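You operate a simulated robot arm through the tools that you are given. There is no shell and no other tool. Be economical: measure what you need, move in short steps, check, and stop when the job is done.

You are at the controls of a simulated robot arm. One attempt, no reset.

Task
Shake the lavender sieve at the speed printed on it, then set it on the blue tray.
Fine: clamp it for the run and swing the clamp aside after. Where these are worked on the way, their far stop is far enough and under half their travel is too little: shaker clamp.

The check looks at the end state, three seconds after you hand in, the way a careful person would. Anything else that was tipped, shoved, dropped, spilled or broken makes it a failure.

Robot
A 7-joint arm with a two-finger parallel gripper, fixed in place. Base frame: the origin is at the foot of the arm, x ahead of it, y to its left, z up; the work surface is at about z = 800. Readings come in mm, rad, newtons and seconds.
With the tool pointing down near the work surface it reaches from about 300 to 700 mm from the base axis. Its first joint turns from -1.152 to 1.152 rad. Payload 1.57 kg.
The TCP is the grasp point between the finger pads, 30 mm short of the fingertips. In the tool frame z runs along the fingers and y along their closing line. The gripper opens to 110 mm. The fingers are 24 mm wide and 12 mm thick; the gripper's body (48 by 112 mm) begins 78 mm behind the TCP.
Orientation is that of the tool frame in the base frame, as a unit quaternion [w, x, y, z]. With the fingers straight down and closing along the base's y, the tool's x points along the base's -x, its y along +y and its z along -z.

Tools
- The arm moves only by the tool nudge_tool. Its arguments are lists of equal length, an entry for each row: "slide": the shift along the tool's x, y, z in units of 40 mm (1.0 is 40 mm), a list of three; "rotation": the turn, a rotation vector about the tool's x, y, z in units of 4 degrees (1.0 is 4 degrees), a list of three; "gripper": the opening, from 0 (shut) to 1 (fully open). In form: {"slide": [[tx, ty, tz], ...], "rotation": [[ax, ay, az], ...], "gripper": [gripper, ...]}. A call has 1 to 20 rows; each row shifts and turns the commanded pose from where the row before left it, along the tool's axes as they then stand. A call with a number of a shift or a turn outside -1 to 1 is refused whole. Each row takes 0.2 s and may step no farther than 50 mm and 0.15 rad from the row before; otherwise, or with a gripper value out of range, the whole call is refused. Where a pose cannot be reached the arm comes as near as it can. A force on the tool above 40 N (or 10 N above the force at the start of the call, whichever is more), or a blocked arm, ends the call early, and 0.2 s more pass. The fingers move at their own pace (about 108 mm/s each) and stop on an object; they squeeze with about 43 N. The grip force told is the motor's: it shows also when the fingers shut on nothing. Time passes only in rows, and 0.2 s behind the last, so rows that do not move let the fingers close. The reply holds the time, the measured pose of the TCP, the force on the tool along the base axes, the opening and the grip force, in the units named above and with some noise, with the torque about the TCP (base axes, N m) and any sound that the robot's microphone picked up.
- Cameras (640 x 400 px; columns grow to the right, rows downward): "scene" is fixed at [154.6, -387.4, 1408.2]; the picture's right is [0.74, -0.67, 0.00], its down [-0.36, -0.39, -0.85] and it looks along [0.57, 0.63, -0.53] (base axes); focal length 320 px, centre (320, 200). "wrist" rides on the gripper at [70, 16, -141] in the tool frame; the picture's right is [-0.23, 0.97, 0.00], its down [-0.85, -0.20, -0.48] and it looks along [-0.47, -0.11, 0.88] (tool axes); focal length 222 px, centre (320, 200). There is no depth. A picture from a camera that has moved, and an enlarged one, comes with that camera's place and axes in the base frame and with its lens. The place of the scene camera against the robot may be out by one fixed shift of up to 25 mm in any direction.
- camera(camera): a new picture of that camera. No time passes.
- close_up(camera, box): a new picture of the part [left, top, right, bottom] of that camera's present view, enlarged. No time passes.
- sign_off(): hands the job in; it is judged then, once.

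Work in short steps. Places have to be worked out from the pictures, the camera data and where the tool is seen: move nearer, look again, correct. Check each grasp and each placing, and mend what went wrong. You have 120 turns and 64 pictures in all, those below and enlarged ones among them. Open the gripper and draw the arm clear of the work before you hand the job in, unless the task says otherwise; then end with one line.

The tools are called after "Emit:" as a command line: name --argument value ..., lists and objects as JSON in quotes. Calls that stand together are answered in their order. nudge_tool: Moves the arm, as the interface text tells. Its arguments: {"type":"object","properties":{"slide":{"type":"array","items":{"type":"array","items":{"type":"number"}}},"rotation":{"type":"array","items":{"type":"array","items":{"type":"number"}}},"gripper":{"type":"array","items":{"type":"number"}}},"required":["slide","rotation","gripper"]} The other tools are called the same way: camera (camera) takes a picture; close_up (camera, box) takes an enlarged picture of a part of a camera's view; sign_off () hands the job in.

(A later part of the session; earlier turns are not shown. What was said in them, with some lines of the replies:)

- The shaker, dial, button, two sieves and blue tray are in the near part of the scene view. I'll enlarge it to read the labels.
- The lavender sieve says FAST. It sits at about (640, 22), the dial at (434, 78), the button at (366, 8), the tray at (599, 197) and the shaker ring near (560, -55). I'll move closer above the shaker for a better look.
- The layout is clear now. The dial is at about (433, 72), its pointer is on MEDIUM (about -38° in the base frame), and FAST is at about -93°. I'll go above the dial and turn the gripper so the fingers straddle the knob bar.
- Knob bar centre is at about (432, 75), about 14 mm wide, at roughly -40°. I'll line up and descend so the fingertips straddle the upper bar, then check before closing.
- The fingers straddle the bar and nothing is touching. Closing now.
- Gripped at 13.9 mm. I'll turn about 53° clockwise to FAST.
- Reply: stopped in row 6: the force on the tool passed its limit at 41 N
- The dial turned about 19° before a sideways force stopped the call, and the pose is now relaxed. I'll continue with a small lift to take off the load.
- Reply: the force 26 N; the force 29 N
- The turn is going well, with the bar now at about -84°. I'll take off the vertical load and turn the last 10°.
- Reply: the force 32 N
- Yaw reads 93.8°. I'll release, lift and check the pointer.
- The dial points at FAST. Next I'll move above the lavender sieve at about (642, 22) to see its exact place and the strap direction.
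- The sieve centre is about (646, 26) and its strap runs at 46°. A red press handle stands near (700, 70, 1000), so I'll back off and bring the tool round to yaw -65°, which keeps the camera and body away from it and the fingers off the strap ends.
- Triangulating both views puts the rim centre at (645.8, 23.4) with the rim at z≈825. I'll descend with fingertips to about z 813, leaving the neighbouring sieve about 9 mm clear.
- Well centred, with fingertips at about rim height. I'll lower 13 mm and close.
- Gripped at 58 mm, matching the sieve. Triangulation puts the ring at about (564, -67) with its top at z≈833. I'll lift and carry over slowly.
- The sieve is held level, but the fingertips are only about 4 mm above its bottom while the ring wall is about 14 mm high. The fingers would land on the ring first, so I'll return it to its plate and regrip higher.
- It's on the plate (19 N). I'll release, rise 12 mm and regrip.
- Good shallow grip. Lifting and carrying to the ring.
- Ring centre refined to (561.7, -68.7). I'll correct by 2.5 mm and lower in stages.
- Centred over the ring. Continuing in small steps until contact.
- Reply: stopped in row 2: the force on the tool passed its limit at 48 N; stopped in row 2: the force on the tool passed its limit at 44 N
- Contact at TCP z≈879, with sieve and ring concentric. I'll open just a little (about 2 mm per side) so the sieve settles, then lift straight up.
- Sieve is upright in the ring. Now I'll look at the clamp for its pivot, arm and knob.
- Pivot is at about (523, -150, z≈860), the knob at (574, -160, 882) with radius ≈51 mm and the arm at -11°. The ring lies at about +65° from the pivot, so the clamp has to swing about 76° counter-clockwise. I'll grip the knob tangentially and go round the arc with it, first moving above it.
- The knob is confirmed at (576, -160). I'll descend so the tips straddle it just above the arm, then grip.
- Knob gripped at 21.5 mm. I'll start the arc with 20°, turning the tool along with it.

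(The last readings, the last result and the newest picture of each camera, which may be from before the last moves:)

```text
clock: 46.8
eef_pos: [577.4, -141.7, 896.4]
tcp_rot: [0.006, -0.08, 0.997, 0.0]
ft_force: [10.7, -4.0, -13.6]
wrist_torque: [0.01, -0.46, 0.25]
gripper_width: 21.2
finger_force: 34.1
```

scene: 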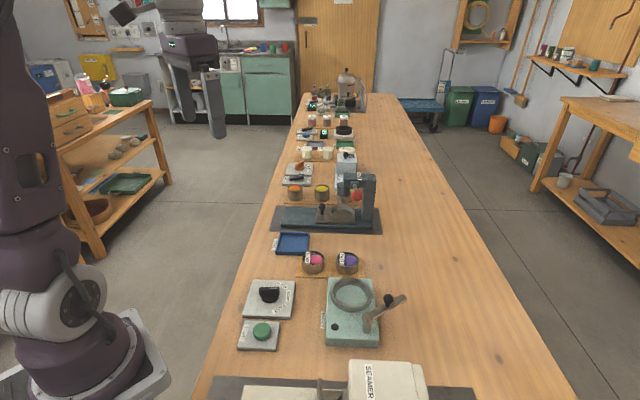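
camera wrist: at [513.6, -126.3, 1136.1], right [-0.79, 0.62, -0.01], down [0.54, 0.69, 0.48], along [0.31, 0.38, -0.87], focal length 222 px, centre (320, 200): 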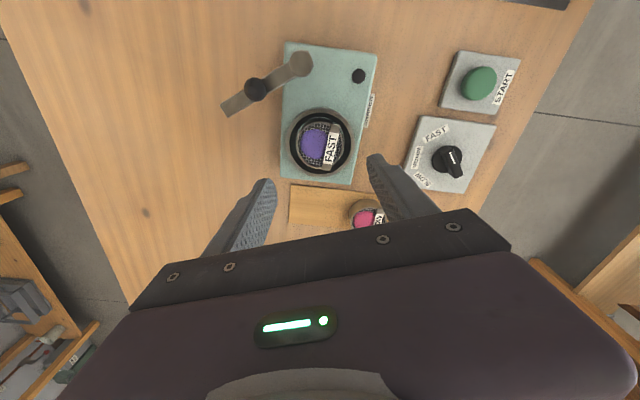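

Moving freely. Continue another 32°.

Emit:
nudge_tool --slide '[[-0.02, 0.094, 0.015], [0.0032, 0.094, 0], [0.0032, 0.094, 0], [0.0032, 0.094, 0], [0.0032, 0.094, 0], [0.0032, 0.094, 0], [0.0032, 0.094, 0], [0.0032, 0.094, 0]]' --rotation '[[0, 0, -1], [0, 0, -1], [0, 0, -1], [0, 0, -1], [0, 0, -1], [0, 0, -1], [0, 0, -1], [0, 0, -1]]' --gripper '[0, 0, 0, 0, 0, 0, 0, 0]'

Emit:
close_up --camera "scene" --box '[310, 245, 430, 335]'

```text
clock: 48.6
eef_pos: [566.6, -113.3, 898.4]
tcp_rot: [0.007, -0.351, 0.936, -0.002]
ft_force: [10.1, 2.6, 11.1]
wrist_torque: [0.3, -0.36, 0.22]
gripper_width: 21.4
finger_force: 34.9
```

```text
4.44 times, centred on (370, 290) of scene
camera zoom: at [154.6, -387.3, 1408.2], right [0.74, -0.67, 0.0], down [-0.36, -0.39, -0.85], along [0.57, 0.63, -0.53], focal length 1423 px, centre (98, -200)
```

zoom: 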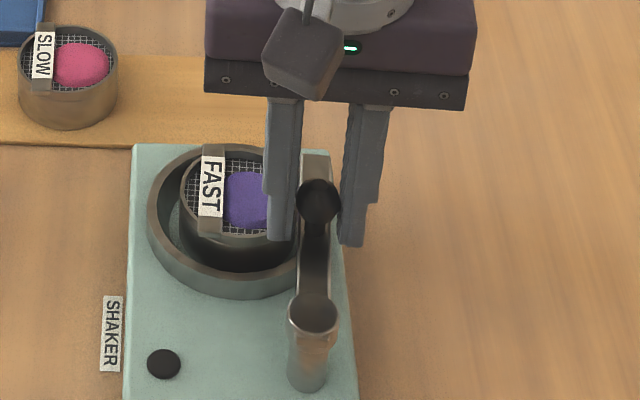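

The arm is at about 41° and the leading fingertip is nearing the sieve. I'll regrip 6 mm higher for clearance before continuing.

Emit:
nudge_tool --slide '[[0, 0, 0], [0, 0, 0], [0, 0, -0.15], [0, 0, 0], [0, 0, 0], [0, 0, 0]]' --rotation '[[0, 0, 0], [0, 0, 0], [0, 0, 0], [0, 0, 0], [0, 0, 0], [0, 0, 0]]' --gripper '[0.25, 0.25, 0.25, 0, 0, 0]'

Emit:
close_up --camera "wrist" --box '[200, 40, 440, 240]'

```text
clock: 50.0
eef_pos: [564.6, -113.8, 903.3]
tcp_rot: [0.004, -0.352, 0.936, -0.002]
ft_force: [0.2, 0.6, -13.4]
wrist_torque: [0.04, -0.05, -0.01]
gripper_width: 21.3
finger_force: 34.6
```

```text
2.00 times, centred on (320, 140) of wrist
camera zoom: at [498.9, -148.7, 1043.5], right [-0.47, 0.88, 0.0], down [0.77, 0.41, 0.49], along [0.43, 0.22, -0.87], focal length 444 px, centre (320, 320)
```

zoom: 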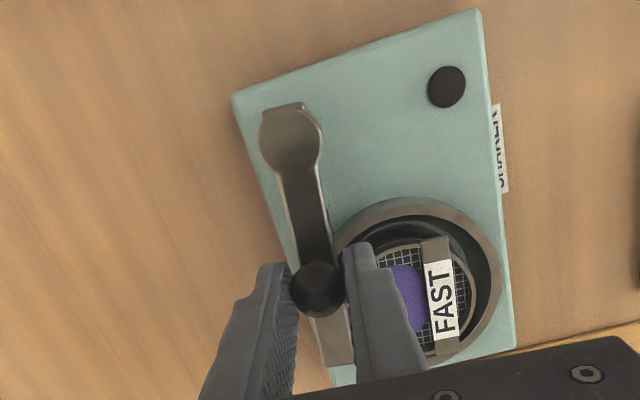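

Emit:
nudge_tool --slide '[[0.0032, 0.094, 0.01], [0.0032, 0.094, 0], [0.0032, 0.094, 0], [0.0032, 0.094, 0]]' --rotation '[[0, 0, -1], [0, 0, -1], [0, 0, -1], [0, 0, -1]]' --gripper '[0, 0, 0, 0]'

Emit:
close_up --camera "scene" --box '[310, 245, 430, 335]'

```text
clock: 51.0
eef_pos: [554.0, -104.4, 902.2]
tcp_rot: [0.005, -0.479, 0.878, -0.005]
ft_force: [-3.4, -4.3, 1.8]
wrist_torque: [-0.05, 0.04, 0.02]
gripper_width: 21.5
finger_force: 34.5
```

```text
4.44 times, centred on (370, 290) of scene
camera zoom: at [154.5, -387.5, 1408.2], right [0.74, -0.67, 0.0], down [-0.36, -0.39, -0.85], along [0.57, 0.63, -0.53], focal length 1423 px, centre (98, -200)
```

zoom: 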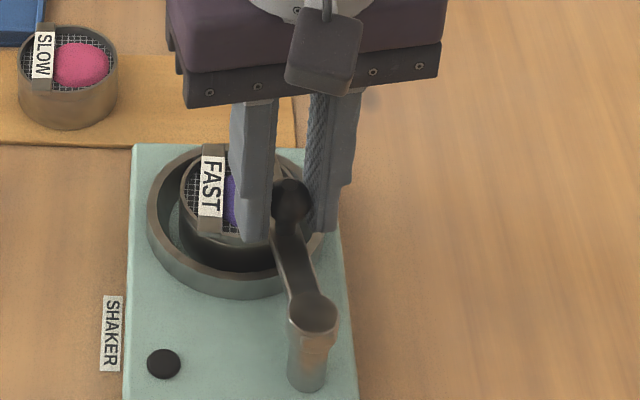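

No contact, and the sieve hasn't moved. Two more steps.

Emit:
nudge_tool --slide '[[0.0032, 0.094, 0], [0.0032, 0.094, 0]]' --rotation '[[0, 0, -1], [0, 0, -1]]' --gripper '[0, 0]'

Emit:
nudge_tool --slide '[[0.0032, 0.094, 0]]' --rotation '[[0, 0, -1]]' --gripper '[0]'

Emit:
close_up --camera "scene" --box '[310, 245, 430, 335]'

```text
clock: 51.6
eef_pos: [548.7, -101.0, 903.2]
tcp_rot: [0.005, -0.538, 0.843, -0.004]
ft_force: [-0.7, -8.7, 6.2]
wrist_torque: [0.2, -0.18, 0.09]
gripper_width: 21.5
finger_force: 34.9
```

```text
clock: 52.0
eef_pos: [547.1, -99.9, 903.6]
tcp_rot: [0.007, -0.567, 0.824, -0.006]
ft_force: [24.3, -16.0, 1.0]
wrist_torque: [-0.45, -0.15, -0.16]
gripper_width: 21.6
finger_force: 34.1
```

```text
4.44 times, centred on (370, 290) of scene
camera zoom: at [155.2, -387.8, 1408.0], right [0.74, -0.67, 0.0], down [-0.36, -0.39, -0.85], along [0.57, 0.63, -0.53], focal length 1423 px, centre (98, -200)
```

zoom: 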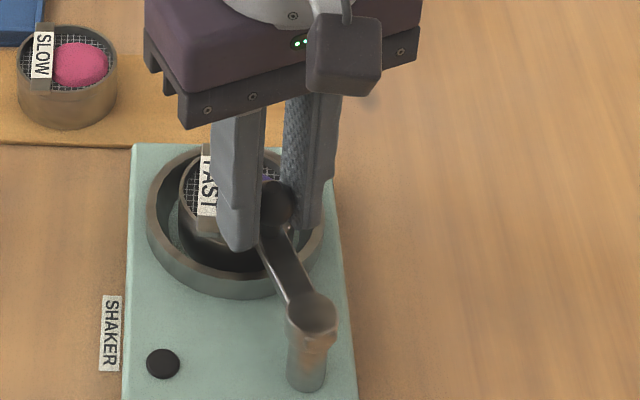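

A firm resisting force at about 65°, exactly over the ring centre, means the far stop. I'll release and check.

Emit:
nudge_tool --slide '[[0, -0.03, 0], [0, 0, 0], [0, 0, -0.4], [0, 0, -0.8], [0, 0, -1]]' --rotation '[[0, 0, 0], [0, 0, 0], [0, 0, 0], [0, 0, 0], [0, 0, 0]]' --gripper '[0.25, 0.3, 0.3, 0.3, 0.3]'

Emit:
close_up --camera "wrist" --box '[200, 40, 440, 240]'

Emit:
close_up --camera "scene" --box '[310, 245, 430, 335]'

```text
clock: 53.2
eef_pos: [544.1, -98.4, 990.8]
tcp_rot: [0.004, -0.567, 0.824, -0.003]
ft_force: [0.0, -1.1, 0.8]
wrist_torque: [0.01, 0.02, 0.01]
gripper_width: 32.9
finger_force: 0.1
```

```text
2.00 times, centred on (320, 140) of wrist
camera zoom: at [501.0, -159.0, 1131.7], right [-0.83, 0.56, -0.01], down [0.49, 0.73, 0.48], along [0.28, 0.4, -0.88], focal length 444 px, centre (320, 320)
```

zoom: 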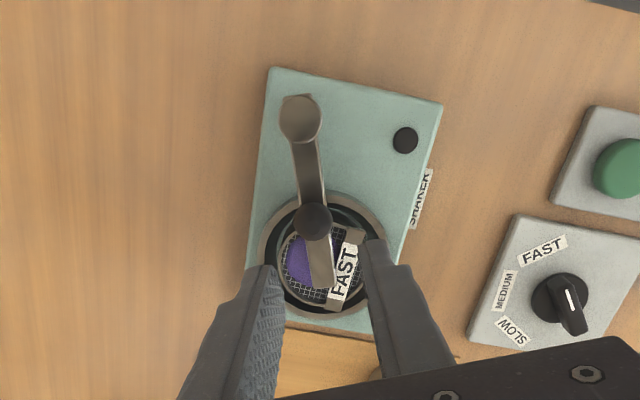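

```text
4.44 times, centred on (370, 290) of scene
camera zoom: at [154.5, -387.4, 1408.2], right [0.74, -0.67, 0.0], down [-0.36, -0.39, -0.85], along [0.57, 0.63, -0.53], focal length 1423 px, centre (98, -200)
```

zoom: 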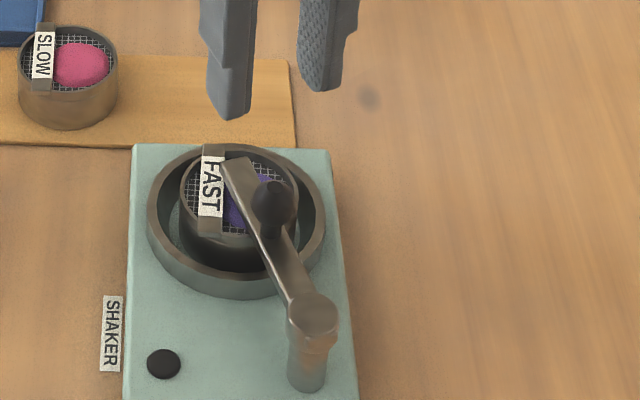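

The clamp lies across the sieve at its stop. Next is START at about (366, 2), so I'll move above it with the gripper closed.

Emit:
nudge_tool --slide '[[-0.127, 0.84, 0.17], [-0.127, 0.84, 0.17], [-0.127, 0.84, 0.17], [-0.127, 0.84, 0.17], [-0.127, 0.84, 0.17], [-0.127, 0.84, 0.17]]' --rotation '[[0, 0, 0], [0, 0, 0], [0, 0, 0], [0, 0, 0], [0, 0, 0], [0, 0, 0]]' --gripper '[0, 0, 0, 0, 0, 0]'

Emit:
close_up --camera "wrist" --box '[200, 40, 440, 240]'

```text
clock: 54.6
eef_pos: [365.5, 1.7, 947.6]
tcp_rot: [0.005, -0.567, 0.824, -0.003]
ft_force: [0.5, 0.0, 0.6]
wrist_torque: [-0.01, 0.01, -0.02]
gripper_width: 0.0
finger_force: 21.9
```

```text
2.00 times, centred on (320, 140) of wrist
camera zoom: at [322.6, -59.4, 1088.3], right [-0.83, 0.56, -0.01], down [0.49, 0.73, 0.48], along [0.28, 0.4, -0.88], focal length 444 px, centre (320, 320)
```

zoom: 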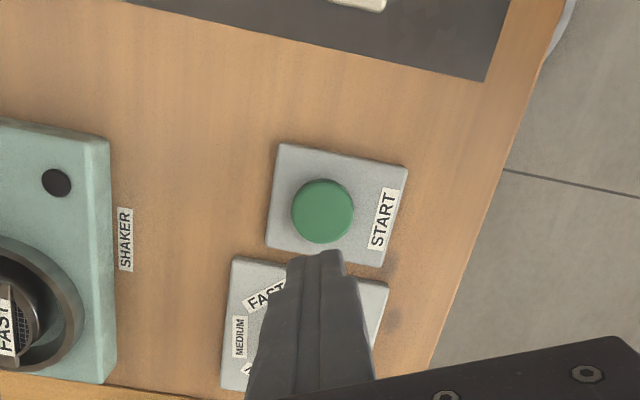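

Centred on START to within 3 mm. Descending.

Emit:
nudge_tool --slide '[[0, 0, 0.9], [0, 0, 0.9], [0, 0, 0.15], [0, 0, 0]]' --rotation '[[0, 0, 0], [0, 0, 0], [0, 0, 0], [0, 0, 0]]' --gripper '[0, 0, 0, 0]'

Emit:
nudge_tool --slide '[[0, 0, 0.1], [0, 0, 0.1], [0, 0, 0.1]]' --rotation '[[0, 0, 0], [0, 0, 0], [0, 0, 0]]' --gripper '[0, 0, 0]'

```text
clock: 55.6
eef_pos: [367.2, 2.4, 869.8]
tcp_rot: [0.004, -0.567, 0.824, -0.004]
ft_force: [0.4, 0.3, -0.8]
wrist_torque: [-0.02, 0.03, 0.03]
gripper_width: 0.0
finger_force: 21.6
```

```text
clock: 56.4
eef_pos: [367.5, 0.5, 855.8]
tcp_rot: [0.004, -0.567, 0.824, -0.004]
ft_force: [-0.1, 0.3, 0.0]
wrist_torque: [0.01, 0.0, -0.02]
gripper_width: 0.1
finger_force: 21.3
```

Emit:
nudge_tool --slide '[[0, 0, 0.08], [0, 0, 0.08], [0, 0, 0.08], [0, 0, 0.08]]' --rotation '[[0, 0, 0], [0, 0, 0], [0, 0, 0], [0, 0, 0]]' --gripper '[0, 0, 0, 0]'

```text
clock: 57.4
eef_pos: [368.1, 2.0, 846.7]
tcp_rot: [0.005, -0.567, 0.824, -0.004]
ft_force: [-3.9, 1.8, 38.8]
wrist_torque: [-0.01, 0.19, 0.07]
gripper_width: 0.3
finger_force: 21.3
heard: click
stopped in row 4: the force on the tool passed its limit at 44 N (the readings are from after the stop); the commanded pose is now the measured one
```

Clicked. I'll lift off and watch and listen for the shaker.

Emit:
nudge_tool --slide '[[0, 0, -0.4], [0, 0, -0.8], [0, 0, -0.8]]' --rotation '[[0, 0, 0], [0, 0, 0], [0, 0, 0]]' --gripper '[0, 0, 0]'

Emit:
close_up --camera "scene" --box '[220, 220, 420, 360]'

```text
clock: 57.7
eef_pos: [367.5, 0.9, 850.2]
tcp_rot: [0.005, -0.567, 0.824, -0.004]
ft_force: [-2.7, 2.5, 14.8]
wrist_torque: [0.0, 0.13, 0.03]
gripper_width: 0.0
finger_force: 21.3
stopped in row 1: the force on the tool passed its limit at 60 N (the readings are from after the stop); the commanded pose is now the measured one
```

```text
2.86 times, centred on (320, 290) of scene
camera zoom: at [154.3, -387.3, 1408.2], right [0.74, -0.67, 0.0], down [-0.35, -0.39, -0.85], along [0.57, 0.63, -0.53], focal length 915 px, centre (320, -57)
```

zoom: 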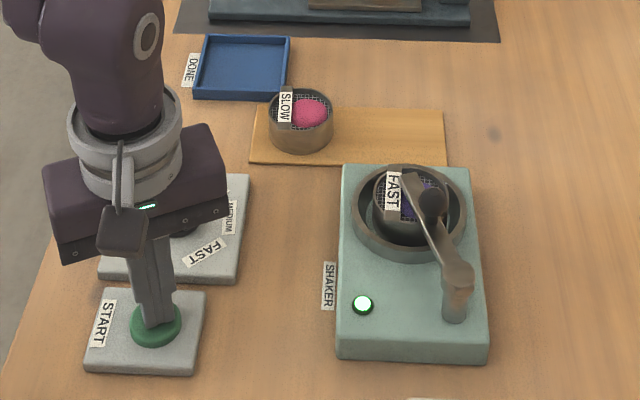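

The lamp on the shaker is lit, so it's running. I'll lift clear and wait.

Emit:
nudge_tool --slide '[[0, 0, -0.2], [0, 0, -0.8], [0, 0, -0.9], [0, 0, -0.9], [0, 0, 0], [0, 0, 0], [0, 0, 0], [0, 0, 0], [0, 0, 0], [0, 0, 0], [0, 0, 0], [0, 0, 0]]' --rotation '[[0, 0, 0], [0, 0, 0], [0, 0, 0], [0, 0, 0], [0, 0, 0], [0, 0, 0], [0, 0, 0], [0, 0, 0], [0, 0, 0], [0, 0, 0], [0, 0, 0], [0, 0, 0]]' --gripper '[0, 0, 0, 0, 0, 0, 0, 0, 0, 0, 0, 0]'

Emit:
nudge_tool --slide '[[0, 0, 0], [0, 0, 0], [0, 0, 0], [0, 0, 0], [0, 0, 0], [0, 0, 0], [0, 0, 0], [0, 0, 0], [0, 0, 0], [0, 0, 0], [0, 0, 0], [0, 0, 0], [0, 0, 0], [0, 0, 0], [0, 0, 0]]' --rotation '[[0, 0, 0], [0, 0, 0], [0, 0, 0], [0, 0, 0], [0, 0, 0], [0, 0, 0], [0, 0, 0], [0, 0, 0], [0, 0, 0], [0, 0, 0], [0, 0, 0], [0, 0, 0], [0, 0, 0], [0, 0, 0], [0, 0, 0]]' --gripper '[0, 0, 0, 0, 0, 0, 0, 0, 0, 0, 0, 0, 0, 0, 0]'

Emit:
close_up --camera "scene" --box '[300, 240, 420, 350]'

```text
clock: 60.3
eef_pos: [366.2, 1.1, 961.5]
tcp_rot: [0.005, -0.567, 0.823, -0.005]
ft_force: [0.1, 0.2, -0.6]
wrist_torque: [-0.01, 0.02, -0.04]
gripper_width: 0.0
finger_force: 21.5
```

```text
clock: 63.5
eef_pos: [366.6, 0.8, 962.3]
tcp_rot: [0.005, -0.567, 0.824, -0.005]
ft_force: [-0.4, -0.3, 0.2]
wrist_torque: [0.01, 0.02, -0.01]
gripper_width: 0.4
finger_force: 21.0
```

```text
3.64 times, centred on (360, 295) of scene
camera zoom: at [154.6, -387.4, 1408.2], right [0.74, -0.67, 0.0], down [-0.36, -0.39, -0.85], along [0.57, 0.63, -0.53], focal length 1164 px, centre (174, -146)
```

zoom: 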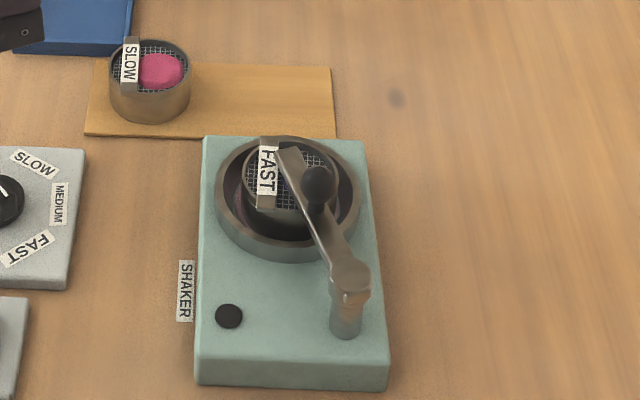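

The lamp is out and the powder has gone through, so the run is done. I'll go back to the knob to swing the clamp aside.

Emit:
nudge_tool --slide '[[0.128, -0.848, 0], [0.128, -0.848, 0], [0.128, -0.848, 0], [0.128, -0.848, 0], [0.128, -0.848, 0], [0.128, -0.848, 0], [0, 0, 0]]' --rotation '[[0, 0, 0], [0, 0, 0], [0, 0, 0], [0, 0, 0], [0, 0, 0], [0, 0, 0.8], [0, 0, 0]]' --gripper '[0.3, 0.3, 0.35, 0.35, 0.35, 0.35, 0.35]'

Emit:
close_up --camera "wrist" --box '[200, 40, 440, 240]'

```text
clock: 65.1
eef_pos: [545.5, -99.5, 964.5]
tcp_rot: [0.006, -0.543, 0.84, -0.004]
ft_force: [0.7, 0.8, -0.4]
wrist_torque: [0.01, 0.01, 0.05]
gripper_width: 38.5
finger_force: 0.2
```

```text
2.00 times, centred on (320, 140) of wrist
camera zoom: at [499.7, -157.8, 1105.3], right [-0.8, 0.61, -0.01], down [0.53, 0.7, 0.49], along [0.3, 0.38, -0.87], focal length 444 px, centre (320, 320)
```

zoom: 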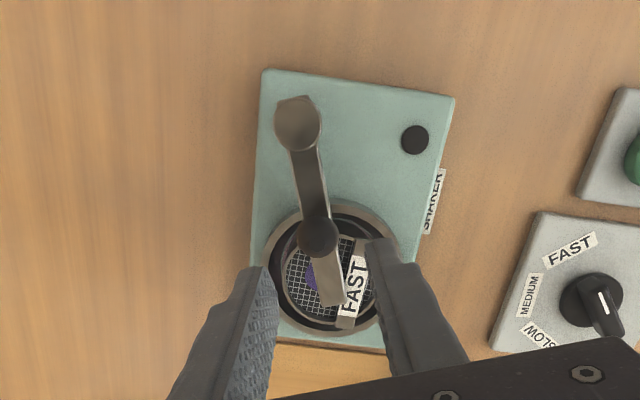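

The knob is right below at (547, -101). Descending and gripping.

Emit:
nudge_tool --slide '[[-0.01, -0.03, 0.6], [0, 0, 0.6], [0, 0, 0.3], [0, 0, 0], [0, 0, 0], [0, 0, 0]]' --rotation '[[0, 0, 0], [0, 0, 0], [0, 0, 0], [0, 0, 0], [0, 0, 0], [0, 0, 0]]' --gripper '[0.35, 0.35, 0.35, 0, 0, 0]'

```text
clock: 66.5
eef_pos: [548.5, -99.6, 903.9]
tcp_rot: [0.006, -0.544, 0.839, -0.004]
ft_force: [1.1, 2.0, 1.7]
wrist_torque: [0.07, -0.04, 0.0]
gripper_width: 21.5
finger_force: 34.6
```

Gripped. Reversing the arc, first 32°.

Emit:
nudge_tool --slide '[[0.0033, -0.094, 0], [0.0033, -0.094, 0], [0.0033, -0.094, 0], [0.0033, -0.094, 0], [0.0033, -0.094, 0], [0.0033, -0.094, 0], [0.0033, -0.094, 0], [0.0033, -0.094, 0]]' --rotation '[[0, 0, 1], [0, 0, 1], [0, 0, 1], [0, 0, 1], [0, 0, 1], [0, 0, 1], [0, 0, 1], [0, 0, 1]]' --gripper '[0, 0, 0, 0, 0, 0, 0, 0]'

```text
clock: 68.3
eef_pos: [570.0, -119.0, 904.3]
tcp_rot: [0.006, -0.29, 0.957, -0.002]
ft_force: [-8.3, -1.0, -11.6]
wrist_torque: [0.12, -0.07, -0.19]
gripper_width: 21.3
finger_force: 34.5
```

Emit:
nudge_tool --slide '[[0.02, -0.094, 0.01], [0.0033, -0.094, 0], [0.0033, -0.094, 0], [0.0033, -0.094, 0], [0.0033, -0.094, 0], [0.0033, -0.094, 0], [0.0033, -0.094, 0], [0.0033, -0.094, 0], [0.0033, -0.094, 0], [0.0033, -0.094, 0], [0.0033, -0.094, 0], [0.0033, -0.094, 0]]' --rotation '[[0, 0, 1], [0, 0, 1], [0, 0, 1], [0, 0, 1], [0, 0, 1], [0, 0, 1], [0, 0, 1], [0, 0, 1], [0, 0, 1], [0, 0, 1], [0, 0, 1], [0, 0, 0]]' --gripper '[0, 0, 0, 0, 0, 0, 0, 0, 0, 0, 0, 0]'

```text
clock: 70.9
eef_pos: [577.5, -157.3, 903.8]
tcp_rot: [0.006, 0.088, 0.996, 0.003]
ft_force: [-21.8, 31.5, -0.6]
wrist_torque: [0.41, 0.4, -0.04]
gripper_width: 21.5
finger_force: 34.1
```

A firm stop at the original position, so the clamp is fully aside. Releasing and lifting.

Emit:
nudge_tool --slide '[[0.01, 0.04, 0], [0, 0, 0], [0, 0, -0.4], [0, 0, -0.8], [0, 0, -1]]' --rotation '[[0, 0, 0], [0, 0, 0], [0, 0, 0], [0, 0, 0], [0, 0, 0]]' --gripper '[0.3, 0.35, 0.35, 0.35, 0.35]'

Emit:
close_up --camera "wrist" --box '[200, 20, 480, 220]'

Emit:
close_up --camera "scene" --box '[310, 245, 430, 335]'

```text
clock: 72.1
eef_pos: [576.4, -160.3, 992.3]
tcp_rot: [0.007, 0.089, 0.996, 0.001]
ft_force: [0.5, 0.9, 0.3]
wrist_torque: [-0.01, 0.0, 0.02]
gripper_width: 38.3
finger_force: 0.1
```

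```text
2.00 times, centred on (340, 120) of wrist
camera zoom: at [508.0, -133.7, 1133.2], right [0.4, 0.92, 0.01], down [0.8, -0.35, 0.49], along [0.45, -0.19, -0.87], focal length 444 px, centre (280, 360)
```

zoom: 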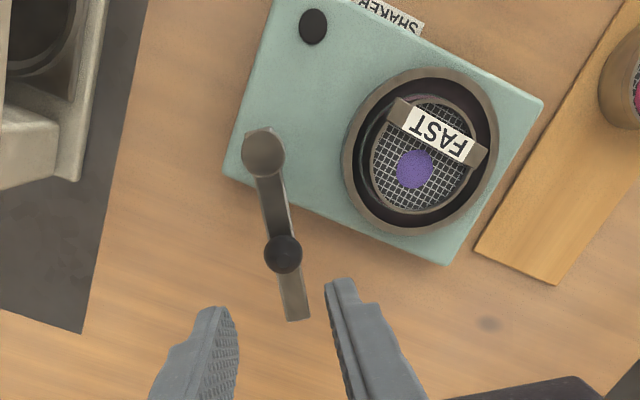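

```text
4.44 times, centred on (370, 290) of scene
camera zoom: at [154.5, -387.4, 1408.2], right [0.74, -0.67, 0.0], down [-0.36, -0.39, -0.85], along [0.57, 0.63, -0.53], focal length 1423 px, centre (98, -200)
```

zoom: 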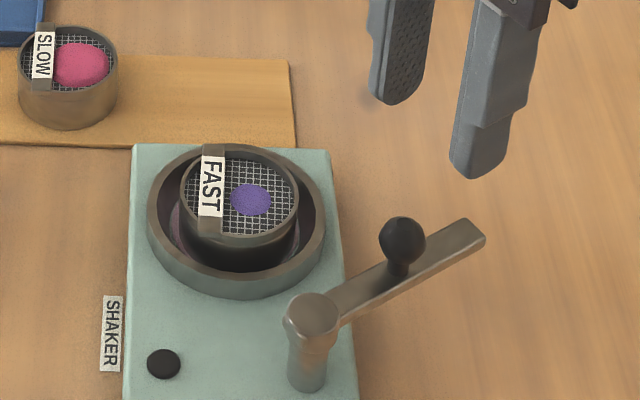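

The clamp is aside and the sieve is done, with only a little residue on the mesh. I'll move above the sieve and turn back to yaw -65° to grip it.

Emit:
nudge_tool --slide '[[0.262, 0.73, 0], [0.262, 0.73, 0], [0.262, 0.73, 0], [0, 0, 0], [0, 0, 0], [0, 0, 0], [0, 0, 0], [0, 0, 0], [0, 0, 0], [0, 0, 0], [0, 0, 0], [0, 0, 0], [0, 0, 0], [0, 0, 0], [0, 0, 0], [0, 0, 0], [0, 0, 0], [0, 0, 0], [0, 0, 0], [0, 0, 0]]' --rotation '[[0, 0, 0], [0, 0, 0], [0, 0, 0], [0, 0, -1], [0, 0, -1], [0, 0, -1], [0, 0, -1], [0, 0, -1], [0, 0, -1], [0, 0, -1], [0, 0, -1], [0, 0, -1], [0, 0, -1], [0, 0, -1], [0, 0, -1], [0, 0, -1], [0, 0, -1], [0, 0, -1], [0, 0, -1], [0, 0, -1]]' --gripper '[0.65, 0.65, 0.65, 0.65, 0.65, 0.65, 0.65, 0.65, 0.65, 0.65, 0.65, 0.65, 0.65, 0.65, 0.65, 0.65, 0.65, 0.65, 0.65, 0.65]'

Emit:
nudge_tool --slide '[[0, 0, 0], [0, 0, 0], [0, 0, 0.7], [0, 0, 0.7], [0, 0, 0]]' --rotation '[[0, 0, -0.9], [0, 0, -0.9], [0, 0, 0], [0, 0, 0], [0, 0, 0]]' --gripper '[0.65, 0.65, 0.65, 0.65, 0.65]'

Emit:
close_up --camera "wrist" --box '[220, 60, 420, 220]'

```text
clock: 76.3
eef_pos: [561.7, -68.9, 991.8]
tcp_rot: [0.006, -0.484, 0.875, -0.005]
ft_force: [0.1, -0.2, 0.0]
wrist_torque: [0.01, -0.01, 0.04]
gripper_width: 71.7
finger_force: 0.0
```

```text
clock: 77.5
eef_pos: [562.4, -69.7, 936.9]
tcp_rot: [0.006, -0.538, 0.843, -0.004]
ft_force: [-0.5, 0.1, -0.8]
wrist_torque: [0.0, -0.01, 0.01]
gripper_width: 71.3
finger_force: 0.0
```

```text
2.50 times, centred on (320, 140) of wrist
camera zoom: at [515.1, -127.3, 1077.3], right [-0.79, 0.62, -0.01], down [0.53, 0.69, 0.49], along [0.31, 0.38, -0.87], focal length 555 px, centre (320, 350)
```

zoom: 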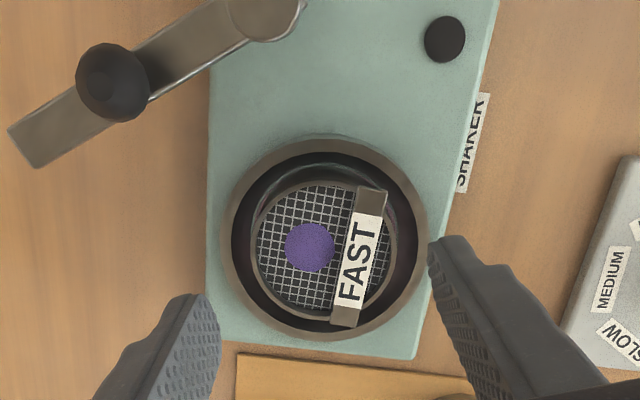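

Aligned with the sieve. I'll descend to just above the ring wall with tips at about z 850.

Emit:
nudge_tool --slide '[[0, 0, 0.6], [0, 0, 0.5], [0, 0, 0.25], [0, 0, 0]]' --rotation '[[0, 0, 0], [0, 0, 0], [0, 0, 0], [0, 0, 0]]' --gripper '[0.65, 0.65, 0.65, 0.65]'

Emit:
close_up --camera "scene" --box '[310, 255, 400, 320]'

```text
clock: 78.5
eef_pos: [563.2, -69.6, 882.2]
tcp_rot: [0.005, -0.538, 0.843, -0.002]
ft_force: [0.6, -1.3, -0.2]
wrist_torque: [0.01, 0.01, -0.02]
gripper_width: 71.6
finger_force: 0.1
```

```text
6.15 times, centred on (355, 288) of scene
camera zoom: at [154.6, -387.4, 1408.2], right [0.74, -0.67, 0.0], down [-0.36, -0.39, -0.85], along [0.57, 0.63, -0.53], focal length 1971 px, centre (105, -338)
```

zoom: 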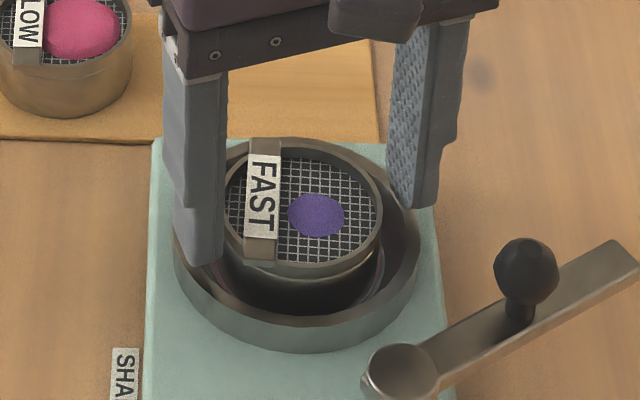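

The sieve is at the same height as at placing. I'll lower 2 mm and close.

Emit:
nudge_tool --slide '[[0, 0, 0.05], [0, 0, 0], [0, 0, 0], [0, 0, 0]]' --rotation '[[0, 0, 0], [0, 0, 0], [0, 0, 0], [0, 0, 0]]' --gripper '[0.65, 0.3, 0.3, 0.3]'

Emit:
nudge_tool --slide '[[0, 0, -0.15], [0, 0, -0.3], [0, 0, -0.5], [0, 0, -0.6], [0, 0, 0]]' --rotation '[[0, 0, 0], [0, 0, 0], [0, 0, 0], [0, 0, 0], [0, 0, 0]]' --gripper '[0.3, 0.3, 0.3, 0.3, 0.3]'

Emit:
camera --camera "wrist"

Emit:
close_up --camera "scene" --box '[260, 210, 420, 320]'

```text
clock: 79.5
eef_pos: [562.2, -69.6, 882.2]
tcp_rot: [0.005, -0.538, 0.843, -0.005]
ft_force: [0.7, -1.1, 2.7]
wrist_torque: [-0.01, 0.01, 0.0]
gripper_width: 57.9
finger_force: 42.7
```

```text
clock: 80.7
eef_pos: [561.8, -67.5, 943.1]
tcp_rot: [0.005, -0.538, 0.843, -0.004]
ft_force: [0.3, 0.1, -0.5]
wrist_torque: [0.0, -0.02, 0.0]
gripper_width: 57.7
finger_force: 43.0
```

```text
15 pictures are left
camera wrist: at [514.6, -126.6, 1083.7], right [-0.79, 0.62, -0.01], down [0.54, 0.69, 0.49], along [0.31, 0.38, -0.87], focal length 222 px, centre (320, 200)
```

wrist: 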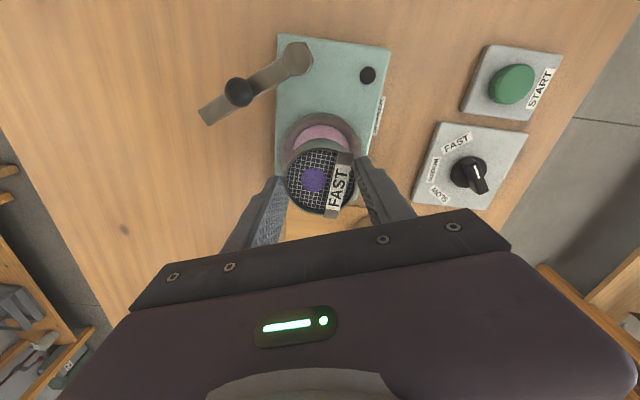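

```text
3.64 times, centred on (340, 265) of scene
camera zoom: at [154.6, -387.4, 1408.2], right [0.74, -0.67, 0.0], down [-0.36, -0.39, -0.85], along [0.57, 0.63, -0.53], focal length 1164 px, centre (247, -36)
```

zoom: 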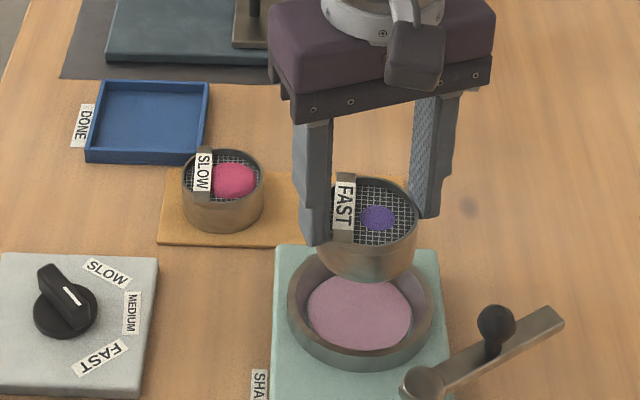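

The sieve is lifted and level, and the sifted powder has stayed in the pan. Carrying it over to the tray at about (597, 196).

Emit:
nudge_tool --slide '[[-0.35, 0.11, 0], [-0.704, 0.221, 0], [-0.704, 0.221, 0], [-0.704, 0.221, 0], [-0.704, 0.221, 0], [-0.704, 0.221, 0], [-0.704, 0.221, 0], [-0.704, 0.221, 0], [-0.704, 0.221, 0], [-0.354, 0.111, 0], [0, 0, 0]]' --rotation '[[0, 0, 0], [0, 0, 0], [0, 0, 0], [0, 0, 0], [0, 0, 0], [0, 0, 0], [0, 0, 0], [0, 0, 0], [0, 0, 0], [0, 0, 0], [0, 0, 0]]' --gripper '[0.3, 0.3, 0.3, 0.3, 0.3, 0.3, 0.3, 0.3, 0.3, 0.3, 0.3]'

Emit:
close_up --camera "wrist" --box '[200, 60, 460, 220]'

Emit:
close_up --camera "scene" --box '[240, 190, 360, 280]'

```text
clock: 83.1
eef_pos: [597.3, 193.7, 942.2]
tcp_rot: [0.005, -0.538, 0.843, -0.003]
ft_force: [0.1, 0.9, -0.4]
wrist_torque: [-0.01, -0.01, 0.05]
gripper_width: 57.8
finger_force: 43.2
```

```text
2.46 times, centred on (330, 140) of wrist
camera zoom: at [549.9, 136.5, 1083.9], right [-0.79, 0.62, -0.01], down [0.53, 0.69, 0.49], along [0.31, 0.38, -0.87], focal length 547 px, centre (295, 348)
```

zoom: 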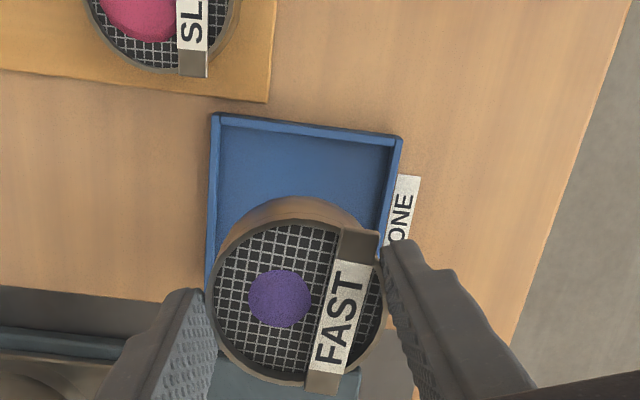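

```text
4.44 times, centred on (300, 235) of scene
camera zoom: at [154.6, -387.4, 1408.2], right [0.74, -0.67, 0.0], down [-0.36, -0.39, -0.85], along [0.57, 0.63, -0.53], focal length 1423 px, centre (409, 44)
```

zoom: 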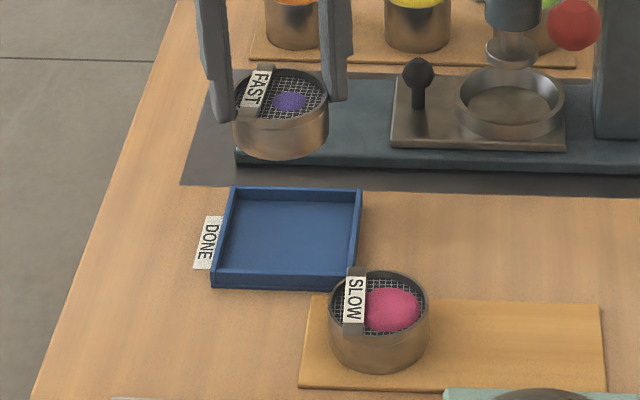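

Emit:
nudge_tool --slide '[[-0.06, -0.02, 0.4], [0, 0, 0.7], [0, 0, 0.6], [0, 0, 0]]' --rotation '[[0, 0, 0], [0, 0, 0], [0, 0, 0], [0, 0, 0]]' --gripper '[0.3, 0.3, 0.3, 0.3]'

Emit:
close_up --camera "wrist" --box '[200, 60, 460, 220]'

Emit:
close_up --camera "scene" --box '[250, 200, 350, 275]'

```text
clock: 84.1
eef_pos: [602.3, 195.6, 875.1]
tcp_rot: [0.006, -0.538, 0.843, -0.005]
ft_force: [-0.2, 0.4, -0.8]
wrist_torque: [0.02, 0.01, -0.01]
gripper_width: 57.8
finger_force: 43.5
```

```text
2.46 times, centred on (330, 140) of wrist
camera zoom: at [553.8, 138.3, 1015.9], right [-0.79, 0.62, -0.01], down [0.53, 0.69, 0.49], along [0.31, 0.38, -0.87], focal length 547 px, centre (295, 348)
```

zoom: 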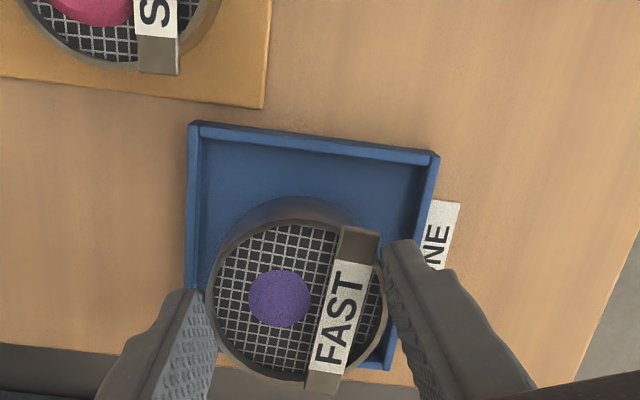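

```text
5.33 times, centred on (300, 238) of scene
camera zoom: at [154.6, -387.4, 1408.2], right [0.74, -0.67, 0.0], down [-0.36, -0.39, -0.85], along [0.57, 0.63, -0.53], focal length 1708 px, centre (427, 0)
```

zoom: 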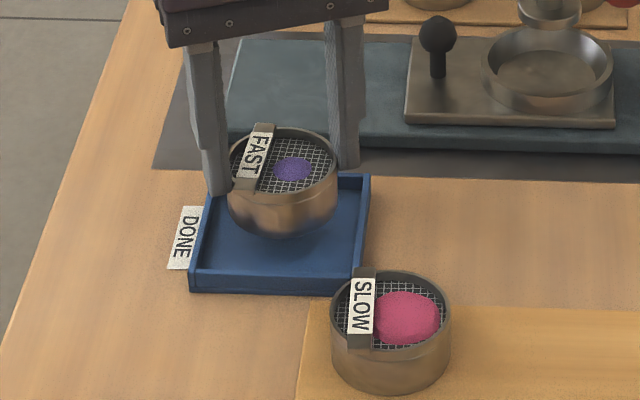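

The tray centre from its corners is about (600, 198), so the sieve is within 3 mm of it. Lowering to contact.

Emit:
nudge_tool --slide '[[0, 0, 0.15], [0, 0, 0.1], [0, 0, 0.08], [0, 0, 0.05]]' --rotation '[[0, 0, 0], [0, 0, 0], [0, 0, 0], [0, 0, 0]]' --gripper '[0.3, 0.3, 0.3, 0.3]'

Emit:
nudge_tool --slide '[[0, 0, 0.05]]' --rotation '[[0, 0, 0]]' --gripper '[0.3]'

```text
clock: 85.1
eef_pos: [600.7, 196.0, 860.4]
tcp_rot: [0.007, -0.538, 0.843, -0.005]
ft_force: [-0.8, 0.1, -1.1]
wrist_torque: [0.02, 0.02, 0.0]
gripper_width: 57.4
finger_force: 43.2
```

```text
clock: 85.5
eef_pos: [600.7, 196.0, 857.4]
tcp_rot: [0.006, -0.538, 0.843, -0.004]
ft_force: [0.6, 0.1, -1.4]
wrist_torque: [0.0, 0.02, -0.01]
gripper_width: 57.6
finger_force: 43.2
```

Emit:
nudge_tool --slide '[[0, 0, 0.05], [0, 0, 0]]' --rotation '[[0, 0, 0], [0, 0, 0]]' --gripper '[0.3, 0.3]'

```text
clock: 86.1
eef_pos: [601.1, 195.9, 854.7]
tcp_rot: [0.006, -0.538, 0.843, -0.004]
ft_force: [0.2, 0.6, -1.0]
wrist_torque: [0.03, 0.01, -0.02]
gripper_width: 57.6
finger_force: 43.2
```

Emit:
nudge_tool --slide '[[0, 0, 0.04], [0, 0, 0]]' --rotation '[[0, 0, 0], [0, 0, 0]]' --gripper '[0.3, 0.3]'

Emit:
close_up --camera "scene" --box '[250, 200, 350, 275]'

```text
clock: 86.7
eef_pos: [600.6, 196.7, 854.7]
tcp_rot: [0.006, -0.538, 0.843, -0.004]
ft_force: [-5.3, -1.6, 17.8]
wrist_torque: [-0.11, 0.37, 0.03]
gripper_width: 57.5
finger_force: 43.0
```

```text
5.33 times, centred on (300, 238) of scene
camera zoom: at [154.1, -387.5, 1408.2], right [0.74, -0.67, 0.0], down [-0.35, -0.39, -0.85], along [0.57, 0.63, -0.53], focal length 1708 px, centre (427, 0)
```

zoom: 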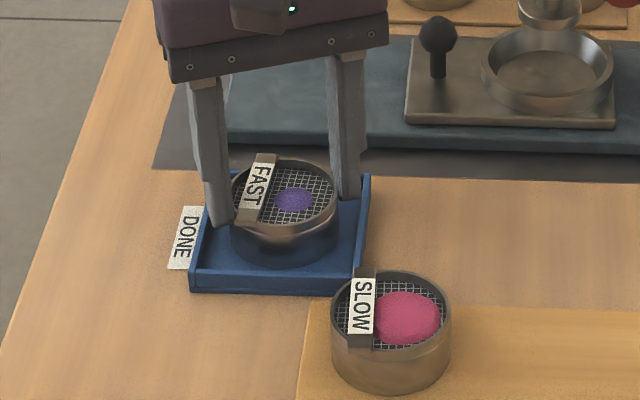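

It's seated on the tray floor (18 N contact). Releasing and lifting straight up.

Emit:
nudge_tool --slide '[[0, 0, -0.02], [0, 0, 0], [0, 0, -0.2], [0, 0, -0.5], [0, 0, -0.9], [0, 0, -1], [0, 0, -1]]' --rotation '[[0, 0, 0], [0, 0, 0], [0, 0, 0], [0, 0, 0], [0, 0, 0], [0, 0, 0], [0, 0, 0]]' --gripper '[0.58, 0.6, 0.6, 0.6, 0.6, 0.6, 0.6]'

Emit:
close_up --camera "scene" --box '[220, 200, 440, 350]'

```text
clock: 88.3
eef_pos: [599.4, 197.2, 999.4]
tcp_rot: [0.006, -0.538, 0.843, -0.004]
ft_force: [0.2, 0.0, 0.1]
wrist_torque: [0.03, -0.02, 0.01]
gripper_width: 65.9
finger_force: 0.0
```

```text
2.67 times, centred on (330, 275) of scene
camera zoom: at [154.5, -387.4, 1408.2], right [0.74, -0.67, 0.0], down [-0.36, -0.39, -0.85], along [0.57, 0.63, -0.53], focal length 854 px, centre (293, 0)
```

zoom: 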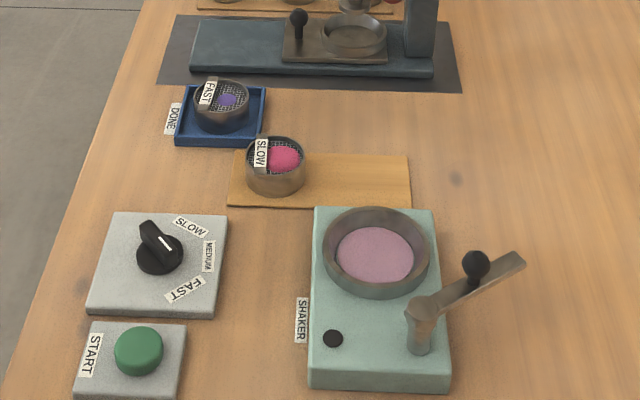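

Emit:
close_up --camera "scene" --box '[270, 220, 330, 265]'

Emit:
camera --camera "wrist"

Emit:
close_up --camera "scene" --box '[235, 270, 305, 325]'

```text
8.89 times, centred on (300, 242) of scene
camera zoom: at [154.5, -387.4, 1408.2], right [0.74, -0.67, 0.0], down [-0.36, -0.39, -0.85], along [0.57, 0.63, -0.53], focal length 2846 px, centre (498, -178)
```

zoom: 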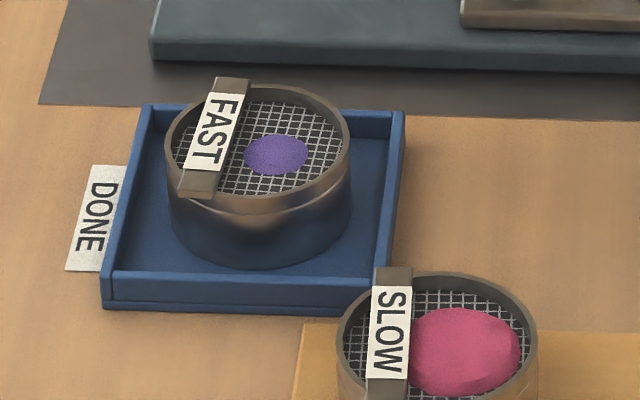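

```text
6 pictures are left
camera wrist: at [551.8, 138.6, 1139.6], right [-0.79, 0.62, -0.01], down [0.54, 0.69, 0.49], along [0.31, 0.38, -0.87], focal length 222 px, centre (320, 200)
```

wrist: 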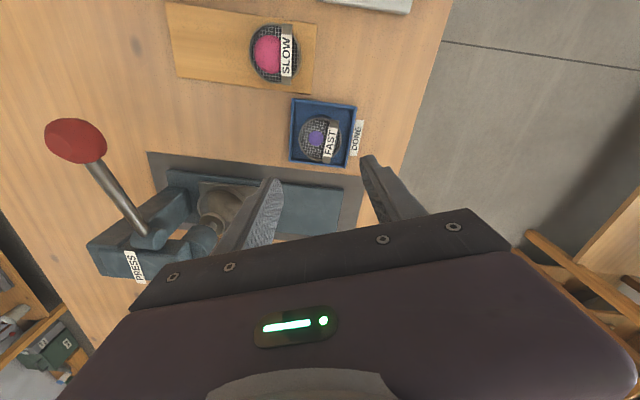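

```text
7.27 times, centred on (270, 298) of scene
camera zoom: at [154.5, -387.4, 1408.2], right [0.74, -0.67, 0.0], down [-0.36, -0.39, -0.85], along [0.57, 0.63, -0.53], focal length 2329 px, centre (684, -509)
```

zoom: 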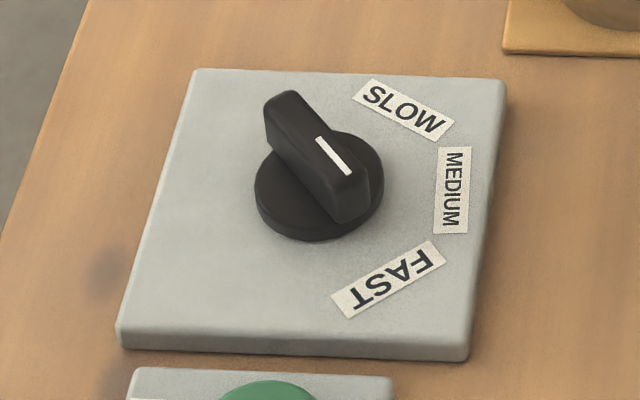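

The sieve sits flat in the tray, the dial is on FAST and the clamp is aside. I'll open the gripper and draw the arm up and clear.

Emit:
nudge_tool --slide '[[0, 0, -1], [0, 0, -1], [0.3, 0.7, -0.8], [0.3, 0.7, -0.8], [0, 0, 0]]' --rotation '[[0, 0, 0], [0, 0, 0], [0, 0, 0], [0, 0, 0], [0, 0, 0]]' --gripper '[1, 1, 1, 1, 1]'

Emit:
camera --camera "scene"

```text
clock: 89.5
eef_pos: [535.5, 198.3, 1142.0]
tcp_rot: [0.005, -0.537, 0.844, -0.004]
ft_force: [0.4, 0.9, 0.3]
wrist_torque: [0.01, 0.0, 0.02]
gripper_width: 109.6
finger_force: 0.0
```

```text
4 pictures are left
```

scene: 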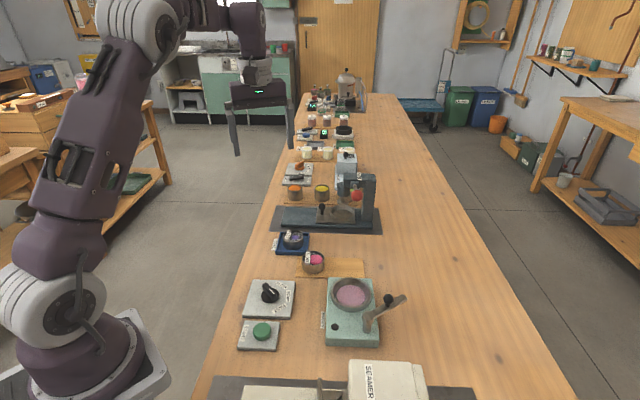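

All in place, with the arm clear and the gripper open. Handing in.

Emit:
sign_off

```text
The job is handed in.
```

I clamped the lavender sieve, shook it at FAST (the speed printed on it), swung the clamp fully aside and set the sieve upright on the blue tray; a little powder stayed on its mesh.
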